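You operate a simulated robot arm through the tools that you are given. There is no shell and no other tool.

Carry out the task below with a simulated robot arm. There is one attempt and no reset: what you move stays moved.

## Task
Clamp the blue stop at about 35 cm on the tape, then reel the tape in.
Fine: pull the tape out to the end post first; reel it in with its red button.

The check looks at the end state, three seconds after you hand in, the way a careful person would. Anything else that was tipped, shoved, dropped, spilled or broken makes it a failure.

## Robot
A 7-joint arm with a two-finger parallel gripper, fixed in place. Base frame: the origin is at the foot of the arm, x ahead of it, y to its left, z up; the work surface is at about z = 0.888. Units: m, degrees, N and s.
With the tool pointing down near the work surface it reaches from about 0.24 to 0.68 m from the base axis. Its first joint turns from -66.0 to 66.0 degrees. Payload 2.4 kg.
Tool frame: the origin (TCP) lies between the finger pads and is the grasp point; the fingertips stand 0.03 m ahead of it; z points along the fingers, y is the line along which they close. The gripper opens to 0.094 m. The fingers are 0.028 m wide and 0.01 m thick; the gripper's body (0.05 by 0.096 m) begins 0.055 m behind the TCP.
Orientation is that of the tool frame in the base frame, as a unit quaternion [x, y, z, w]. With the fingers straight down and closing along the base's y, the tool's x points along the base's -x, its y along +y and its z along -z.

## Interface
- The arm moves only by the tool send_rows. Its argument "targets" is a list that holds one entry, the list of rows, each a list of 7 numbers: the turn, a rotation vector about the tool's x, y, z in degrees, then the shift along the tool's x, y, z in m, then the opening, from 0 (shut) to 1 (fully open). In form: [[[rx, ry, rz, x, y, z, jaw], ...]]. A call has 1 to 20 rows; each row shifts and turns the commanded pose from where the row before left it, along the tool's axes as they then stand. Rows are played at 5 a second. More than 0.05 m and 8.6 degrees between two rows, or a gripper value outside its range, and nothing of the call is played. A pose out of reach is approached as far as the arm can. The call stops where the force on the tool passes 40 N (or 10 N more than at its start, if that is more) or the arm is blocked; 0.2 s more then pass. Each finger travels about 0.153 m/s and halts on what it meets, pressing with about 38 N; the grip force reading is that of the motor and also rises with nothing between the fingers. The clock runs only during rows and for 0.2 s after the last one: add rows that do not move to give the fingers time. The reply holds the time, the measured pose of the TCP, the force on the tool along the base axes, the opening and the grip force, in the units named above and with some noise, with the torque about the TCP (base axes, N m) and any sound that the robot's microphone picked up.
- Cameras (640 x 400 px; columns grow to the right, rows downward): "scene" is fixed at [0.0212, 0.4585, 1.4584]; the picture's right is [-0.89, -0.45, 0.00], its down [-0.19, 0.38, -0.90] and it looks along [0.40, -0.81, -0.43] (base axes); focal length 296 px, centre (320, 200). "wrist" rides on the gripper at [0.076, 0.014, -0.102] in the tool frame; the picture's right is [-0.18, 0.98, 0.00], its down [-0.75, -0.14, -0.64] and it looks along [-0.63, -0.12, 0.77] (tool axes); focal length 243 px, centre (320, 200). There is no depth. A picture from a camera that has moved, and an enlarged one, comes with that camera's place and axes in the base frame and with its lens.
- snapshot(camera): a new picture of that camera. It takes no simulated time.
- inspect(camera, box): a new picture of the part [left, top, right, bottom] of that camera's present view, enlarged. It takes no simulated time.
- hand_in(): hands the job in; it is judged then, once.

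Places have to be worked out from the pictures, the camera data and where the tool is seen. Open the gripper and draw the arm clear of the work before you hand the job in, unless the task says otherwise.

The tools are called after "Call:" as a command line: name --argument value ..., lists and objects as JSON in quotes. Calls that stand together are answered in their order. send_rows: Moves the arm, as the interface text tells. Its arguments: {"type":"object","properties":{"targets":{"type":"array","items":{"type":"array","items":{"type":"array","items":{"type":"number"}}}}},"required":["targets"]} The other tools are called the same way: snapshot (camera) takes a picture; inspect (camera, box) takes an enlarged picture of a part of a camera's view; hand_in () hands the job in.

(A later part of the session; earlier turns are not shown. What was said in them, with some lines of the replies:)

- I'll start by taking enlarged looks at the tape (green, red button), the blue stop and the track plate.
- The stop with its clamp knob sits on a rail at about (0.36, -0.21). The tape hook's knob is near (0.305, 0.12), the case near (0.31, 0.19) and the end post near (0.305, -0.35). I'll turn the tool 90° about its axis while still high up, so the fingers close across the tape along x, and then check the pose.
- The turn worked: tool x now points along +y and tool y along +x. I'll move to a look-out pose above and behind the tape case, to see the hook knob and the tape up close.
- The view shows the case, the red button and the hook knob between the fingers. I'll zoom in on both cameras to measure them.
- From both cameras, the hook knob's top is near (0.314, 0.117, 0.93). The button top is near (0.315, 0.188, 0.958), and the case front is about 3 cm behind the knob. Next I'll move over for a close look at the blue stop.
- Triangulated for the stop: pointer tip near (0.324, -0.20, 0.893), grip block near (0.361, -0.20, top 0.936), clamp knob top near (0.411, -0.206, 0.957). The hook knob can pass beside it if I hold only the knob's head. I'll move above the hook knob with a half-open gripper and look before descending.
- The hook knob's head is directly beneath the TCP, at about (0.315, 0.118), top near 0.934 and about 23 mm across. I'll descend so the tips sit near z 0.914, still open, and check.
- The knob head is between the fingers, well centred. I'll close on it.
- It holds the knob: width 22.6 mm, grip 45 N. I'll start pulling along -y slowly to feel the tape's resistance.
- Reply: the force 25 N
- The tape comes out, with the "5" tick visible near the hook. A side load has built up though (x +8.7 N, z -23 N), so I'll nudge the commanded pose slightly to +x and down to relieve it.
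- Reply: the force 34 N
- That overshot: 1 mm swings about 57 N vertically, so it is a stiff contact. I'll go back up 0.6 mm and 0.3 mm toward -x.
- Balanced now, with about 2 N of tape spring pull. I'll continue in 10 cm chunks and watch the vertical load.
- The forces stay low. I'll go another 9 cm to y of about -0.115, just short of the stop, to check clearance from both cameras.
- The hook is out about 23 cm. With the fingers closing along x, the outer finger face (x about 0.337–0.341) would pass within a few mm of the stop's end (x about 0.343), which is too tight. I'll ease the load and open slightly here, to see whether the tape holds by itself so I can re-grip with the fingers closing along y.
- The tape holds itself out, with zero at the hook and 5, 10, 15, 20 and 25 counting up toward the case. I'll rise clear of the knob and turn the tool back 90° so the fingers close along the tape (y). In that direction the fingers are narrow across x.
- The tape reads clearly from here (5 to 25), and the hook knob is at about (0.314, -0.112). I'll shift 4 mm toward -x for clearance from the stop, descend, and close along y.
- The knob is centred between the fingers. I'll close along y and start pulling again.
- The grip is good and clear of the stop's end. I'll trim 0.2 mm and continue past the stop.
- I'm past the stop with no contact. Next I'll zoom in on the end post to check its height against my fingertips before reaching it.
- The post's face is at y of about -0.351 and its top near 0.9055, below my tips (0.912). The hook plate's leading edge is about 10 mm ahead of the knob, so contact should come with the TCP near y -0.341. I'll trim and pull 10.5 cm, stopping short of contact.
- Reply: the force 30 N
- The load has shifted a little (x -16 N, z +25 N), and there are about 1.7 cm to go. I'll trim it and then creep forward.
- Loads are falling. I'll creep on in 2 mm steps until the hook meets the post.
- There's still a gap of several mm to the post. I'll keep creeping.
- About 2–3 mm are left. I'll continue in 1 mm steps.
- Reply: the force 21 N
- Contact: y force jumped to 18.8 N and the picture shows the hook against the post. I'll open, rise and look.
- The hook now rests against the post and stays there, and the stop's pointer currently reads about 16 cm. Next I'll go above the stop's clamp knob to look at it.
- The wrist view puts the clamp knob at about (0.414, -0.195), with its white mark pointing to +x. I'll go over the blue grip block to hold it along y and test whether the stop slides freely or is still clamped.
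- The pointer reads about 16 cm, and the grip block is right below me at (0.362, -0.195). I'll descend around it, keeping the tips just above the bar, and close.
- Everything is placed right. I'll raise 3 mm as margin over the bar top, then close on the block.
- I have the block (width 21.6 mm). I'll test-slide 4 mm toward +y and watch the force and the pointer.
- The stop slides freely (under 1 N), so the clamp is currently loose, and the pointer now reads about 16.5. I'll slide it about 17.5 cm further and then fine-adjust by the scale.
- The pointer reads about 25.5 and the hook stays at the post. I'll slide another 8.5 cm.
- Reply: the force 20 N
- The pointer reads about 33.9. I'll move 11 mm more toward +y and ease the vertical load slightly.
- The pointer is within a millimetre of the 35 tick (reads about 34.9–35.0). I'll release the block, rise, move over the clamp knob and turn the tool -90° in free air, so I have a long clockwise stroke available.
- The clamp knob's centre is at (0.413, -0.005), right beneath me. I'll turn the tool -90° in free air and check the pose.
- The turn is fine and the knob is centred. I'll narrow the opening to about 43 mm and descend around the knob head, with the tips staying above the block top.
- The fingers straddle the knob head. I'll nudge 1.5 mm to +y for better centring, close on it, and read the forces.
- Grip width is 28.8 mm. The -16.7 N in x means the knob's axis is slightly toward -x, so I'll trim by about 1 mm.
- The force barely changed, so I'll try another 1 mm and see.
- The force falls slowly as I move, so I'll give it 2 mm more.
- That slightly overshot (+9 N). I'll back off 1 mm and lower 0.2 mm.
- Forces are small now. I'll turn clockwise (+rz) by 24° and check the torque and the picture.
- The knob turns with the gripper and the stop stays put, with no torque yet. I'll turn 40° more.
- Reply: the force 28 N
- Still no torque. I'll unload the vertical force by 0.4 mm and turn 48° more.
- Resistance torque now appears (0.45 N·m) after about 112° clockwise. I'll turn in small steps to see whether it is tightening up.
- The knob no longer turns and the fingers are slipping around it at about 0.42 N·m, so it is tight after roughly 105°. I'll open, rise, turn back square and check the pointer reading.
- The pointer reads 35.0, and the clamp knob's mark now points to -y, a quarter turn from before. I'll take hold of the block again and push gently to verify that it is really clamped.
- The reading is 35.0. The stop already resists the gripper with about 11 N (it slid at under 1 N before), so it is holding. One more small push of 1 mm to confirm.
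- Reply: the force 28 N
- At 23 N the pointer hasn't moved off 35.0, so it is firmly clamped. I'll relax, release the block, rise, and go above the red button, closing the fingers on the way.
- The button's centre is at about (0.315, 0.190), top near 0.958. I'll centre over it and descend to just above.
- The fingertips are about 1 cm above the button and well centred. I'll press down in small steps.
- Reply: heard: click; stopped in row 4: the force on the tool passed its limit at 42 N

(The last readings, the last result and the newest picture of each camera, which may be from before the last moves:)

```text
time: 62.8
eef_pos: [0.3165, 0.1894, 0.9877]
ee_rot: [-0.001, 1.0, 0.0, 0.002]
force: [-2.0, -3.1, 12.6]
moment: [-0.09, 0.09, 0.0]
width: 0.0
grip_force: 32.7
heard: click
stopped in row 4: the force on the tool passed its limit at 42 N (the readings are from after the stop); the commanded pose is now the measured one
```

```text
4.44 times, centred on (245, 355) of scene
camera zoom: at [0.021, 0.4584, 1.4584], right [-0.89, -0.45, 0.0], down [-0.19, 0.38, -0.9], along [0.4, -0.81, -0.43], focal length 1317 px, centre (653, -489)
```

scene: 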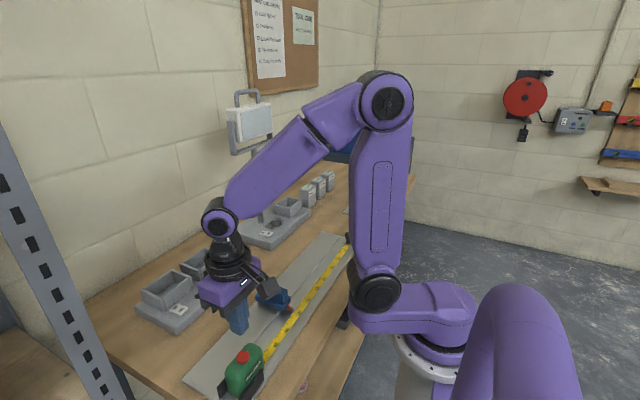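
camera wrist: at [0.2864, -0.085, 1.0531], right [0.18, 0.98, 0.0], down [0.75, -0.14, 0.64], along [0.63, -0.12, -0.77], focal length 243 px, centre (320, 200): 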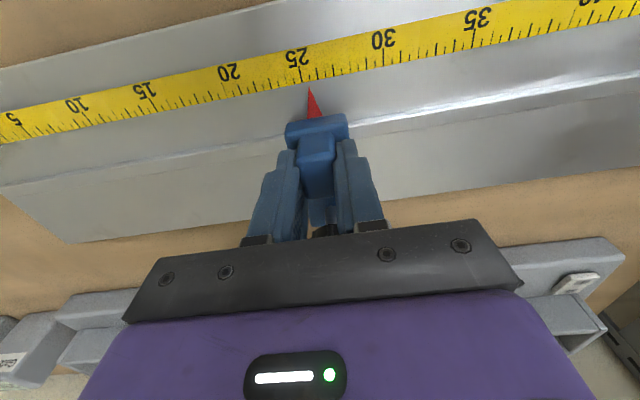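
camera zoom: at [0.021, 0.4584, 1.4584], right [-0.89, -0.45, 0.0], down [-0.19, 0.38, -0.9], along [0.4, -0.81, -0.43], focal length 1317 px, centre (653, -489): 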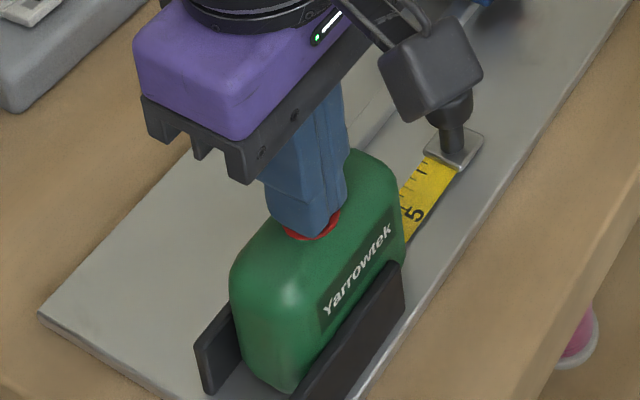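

The button clicked and the tape is running in; the hook is now only about 6 cm from the case. I'll hold the button to let it finish.

Call:
send_rows --targets '[[[0, 0, 0, 0, 0, 0, 0], [0, 0, 0, 0, 0, 0, 0], [0, 0, 0, 0, 0, 0, 0], [0, 0, 0, 0, 0, 0, 0], [0, 0, 0, 0, 0, 0, 0]]]'

Call:
inspect --camera "scene" --box '[190, 310, 300, 400]'

Call:
snapshot --camera "wrist"

```text
time: 64.0
eef_pos: [0.3165, 0.1902, 0.9875]
ee_rot: [0.0, 1.0, 0.001, 0.001]
force: [-4.7, -4.2, 19.9]
moment: [-0.13, 0.22, 0.04]
width: 0.0001
grip_force: 33.1
```

```text
4.44 times, centred on (245, 355) of scene
camera zoom: at [0.0209, 0.4583, 1.4585], right [-0.89, -0.45, 0.0], down [-0.19, 0.38, -0.9], along [0.4, -0.81, -0.43], focal length 1317 px, centre (653, -489)
```

zoom: 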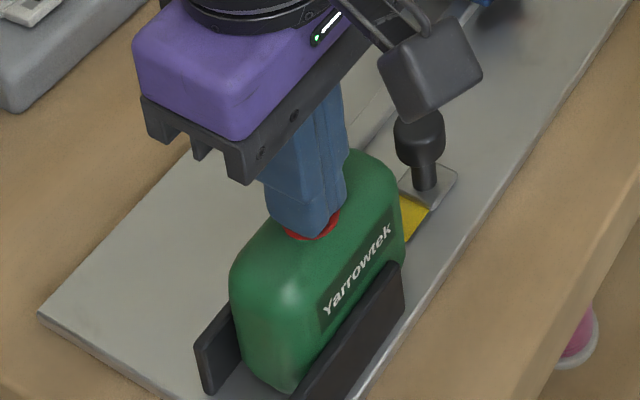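

```text
taken
camera wrist: at [0.2394, 0.205, 1.0898], right [0.18, 0.98, 0.0], down [0.75, -0.14, 0.64], along [0.63, -0.12, -0.77], focal length 243 px, centre (320, 200)
```

wrist: 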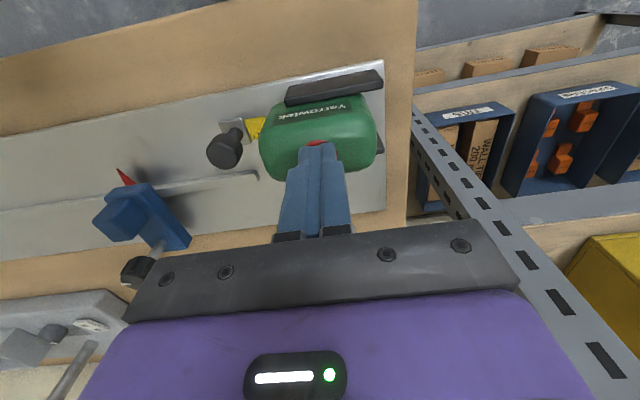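

The hook is back where it started, right at the case. I'll lift off the button, rise, and open the gripper for a final check.

Call:
send_rows --targets '[[[0, 0, 0, 0, 0, -0.01, 0], [0, 0, 0, 0, 0, -0.03, 0], [0, 0, 0, 0, 0, -0.04, 0], [0, 0, 0, 0, 0, -0.04, 0.3], [0, 0, 0, 0, 0, -0.03, 0.7], [0, 0, 0, 0, 0, 0, 1], [0, 0, 0, 0, 0, 0, 1]]]'

Call:
snapshot --camera "wrist"

Call:
inspect --camera "scene" --box '[180, 220, 380, 400]'

```text
time: 65.6
eef_pos: [0.3147, 0.1899, 1.1386]
ee_rot: [0.0, 1.0, 0.001, 0.0]
force: [-0.7, 0.4, 0.3]
moment: [0.02, 0.01, -0.02]
width: 0.0938
grip_force: 0.1
```

```text
taken
camera wrist: at [0.239, 0.2052, 1.2403], right [0.18, 0.98, 0.0], down [0.75, -0.14, 0.64], along [0.63, -0.12, -0.77], focal length 243 px, centre (320, 200)
```

wrist: 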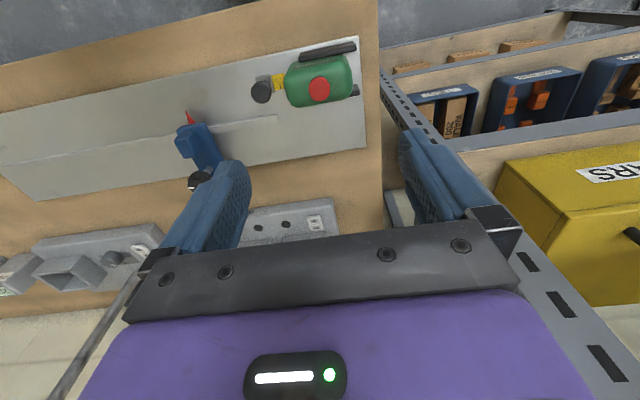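

```text
2.22 times, centred on (280, 310) of scene
camera zoom: at [0.0212, 0.4585, 1.4584], right [-0.89, -0.45, 0.0], down [-0.19, 0.38, -0.9], along [0.4, -0.81, -0.43], focal length 658 px, centre (409, -44)
```

zoom: 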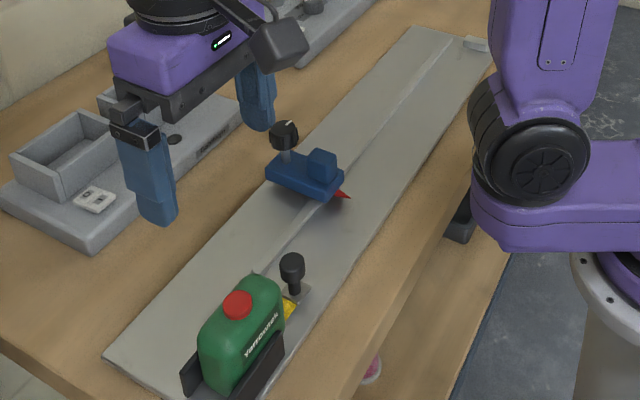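

The tape is in and the stop is still in place. I'll zoom in on the hook and the stop to compare them with the starting picture before drawing the arm clear.

Call:
inspect --camera "wrist" --box '[160, 30, 380, 200]'

Call:
inspect --camera "scene" --box '[180, 310, 320, 400]'

```text
2.35 times, centred on (270, 115) of wrist
camera zoom: at [0.239, 0.2052, 1.2403], right [0.18, 0.98, 0.0], down [0.75, -0.14, 0.64], along [0.63, -0.12, -0.77], focal length 571 px, centre (438, 400)
```

zoom: 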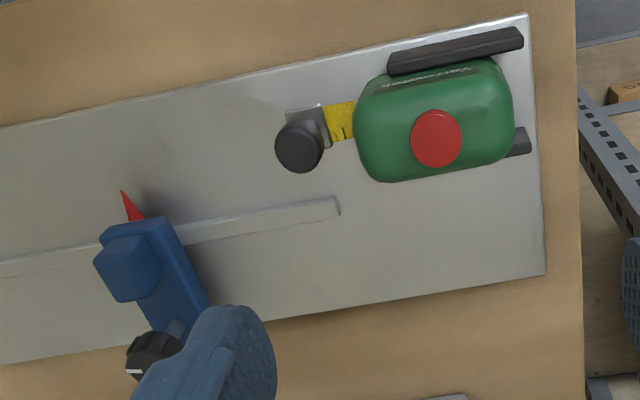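

```text
4.44 times, centred on (250, 355) of scene
camera zoom: at [0.0212, 0.4585, 1.4584], right [-0.89, -0.45, 0.0], down [-0.19, 0.38, -0.9], along [0.4, -0.81, -0.43], focal length 1317 px, centre (631, -489)
```

zoom: 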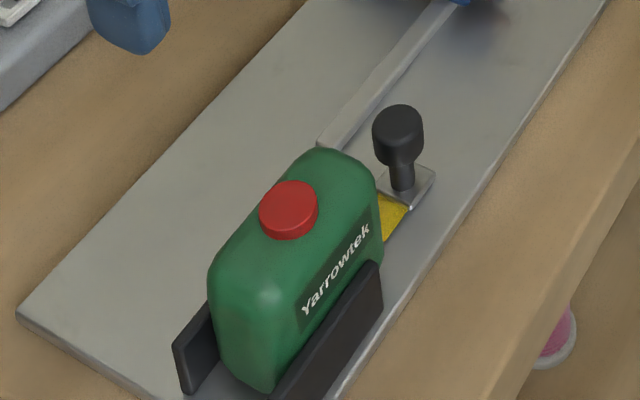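

The hook, case and button match the starting picture exactly, and the stop holds at the 35 cm place with its clamp knob turned. I'll draw the arm up and clear, back to about its starting pose.

Call:
send_rows --targets '[[[0, 0, 0, 0, 0, -0.04, 1], [0, 0, 0, 0, 0, -0.04, 1], [0, 0, 0, 0, 0, -0.04, 1], [0, 0, 0, 0, 0, -0.04, 1], [0, 0, 0, -0.015, -0.04, 0, 1], [0, 0, 0, -0.015, -0.04, 0, 1], [0, 0, 0, -0.015, -0.04, 0, 1], [0, 0, 0, -0.015, -0.04, 0, 1], [0, 0, 0, -0.015, -0.04, 0, 1], [0, 0, 0, -0.015, -0.04, 0, 1], [0, 0, 0, 0, 0, 0, 1]]]'

Call:
snapshot --camera "scene"

Call:
inspect --camera "wrist" --box '[110, 0, 510, 200]'

```text
time: 68.0
eef_pos: [0.4048, -0.0501, 1.2979]
ee_rot: [-0.001, 1.0, 0.001, 0.0]
force: [-1.3, 0.2, 0.1]
moment: [0.02, 0.0, -0.02]
width: 0.0939
grip_force: 0.0
```

```text
taken
```

scene: 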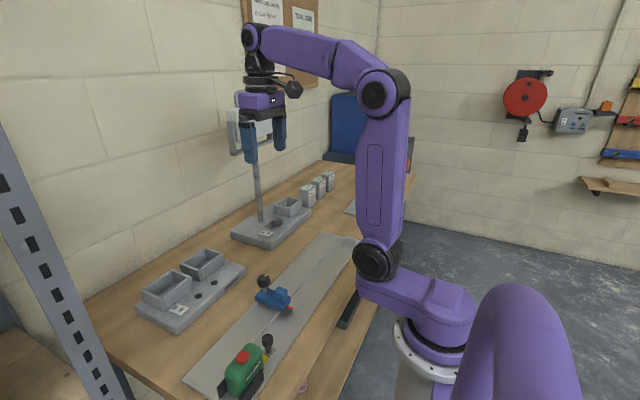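

```text
1.60 times, centred on (310, 100) of wrist
camera zoom: at [0.3296, -0.036, 1.3982], right [0.18, 0.98, 0.0], down [0.75, -0.14, 0.64], along [0.63, -0.12, -0.77], focal length 388 px, centre (336, 360)
```

zoom: 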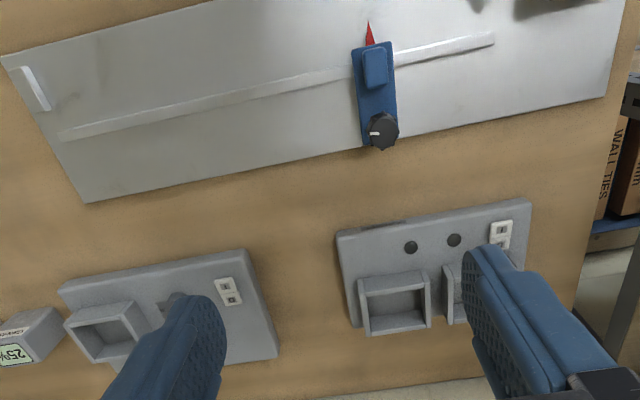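

The stop is clamped at 35 cm, the tape is reeled in, nothing else was disturbed, and the arm is clear with the gripper open. I'm handing in.

Call:
hand_in

```text
The job is handed in.
```

The blue stop is clamped at 35 cm and the tape is reeled back into its case.

- **Tape:** I pulled the hook out until it met the end post. With the hook at the post, I read the stop's position on the tape.
- **Stop:** I slid it until the pointer read 35.0, then turned the clamp knob clockwise until it would go no further. As a check I pushed the block with about 23 N, and the pointer stayed on 35.0.
- **Reel-in:** I pressed the red button and heard it click. The tape ran in, and the hook is back where it started.

In the final pictures nothing else on the bench looks moved. The arm is back at its starting pose with the gripper open. The job has been handed in; the hand-in reply gave no verdict.
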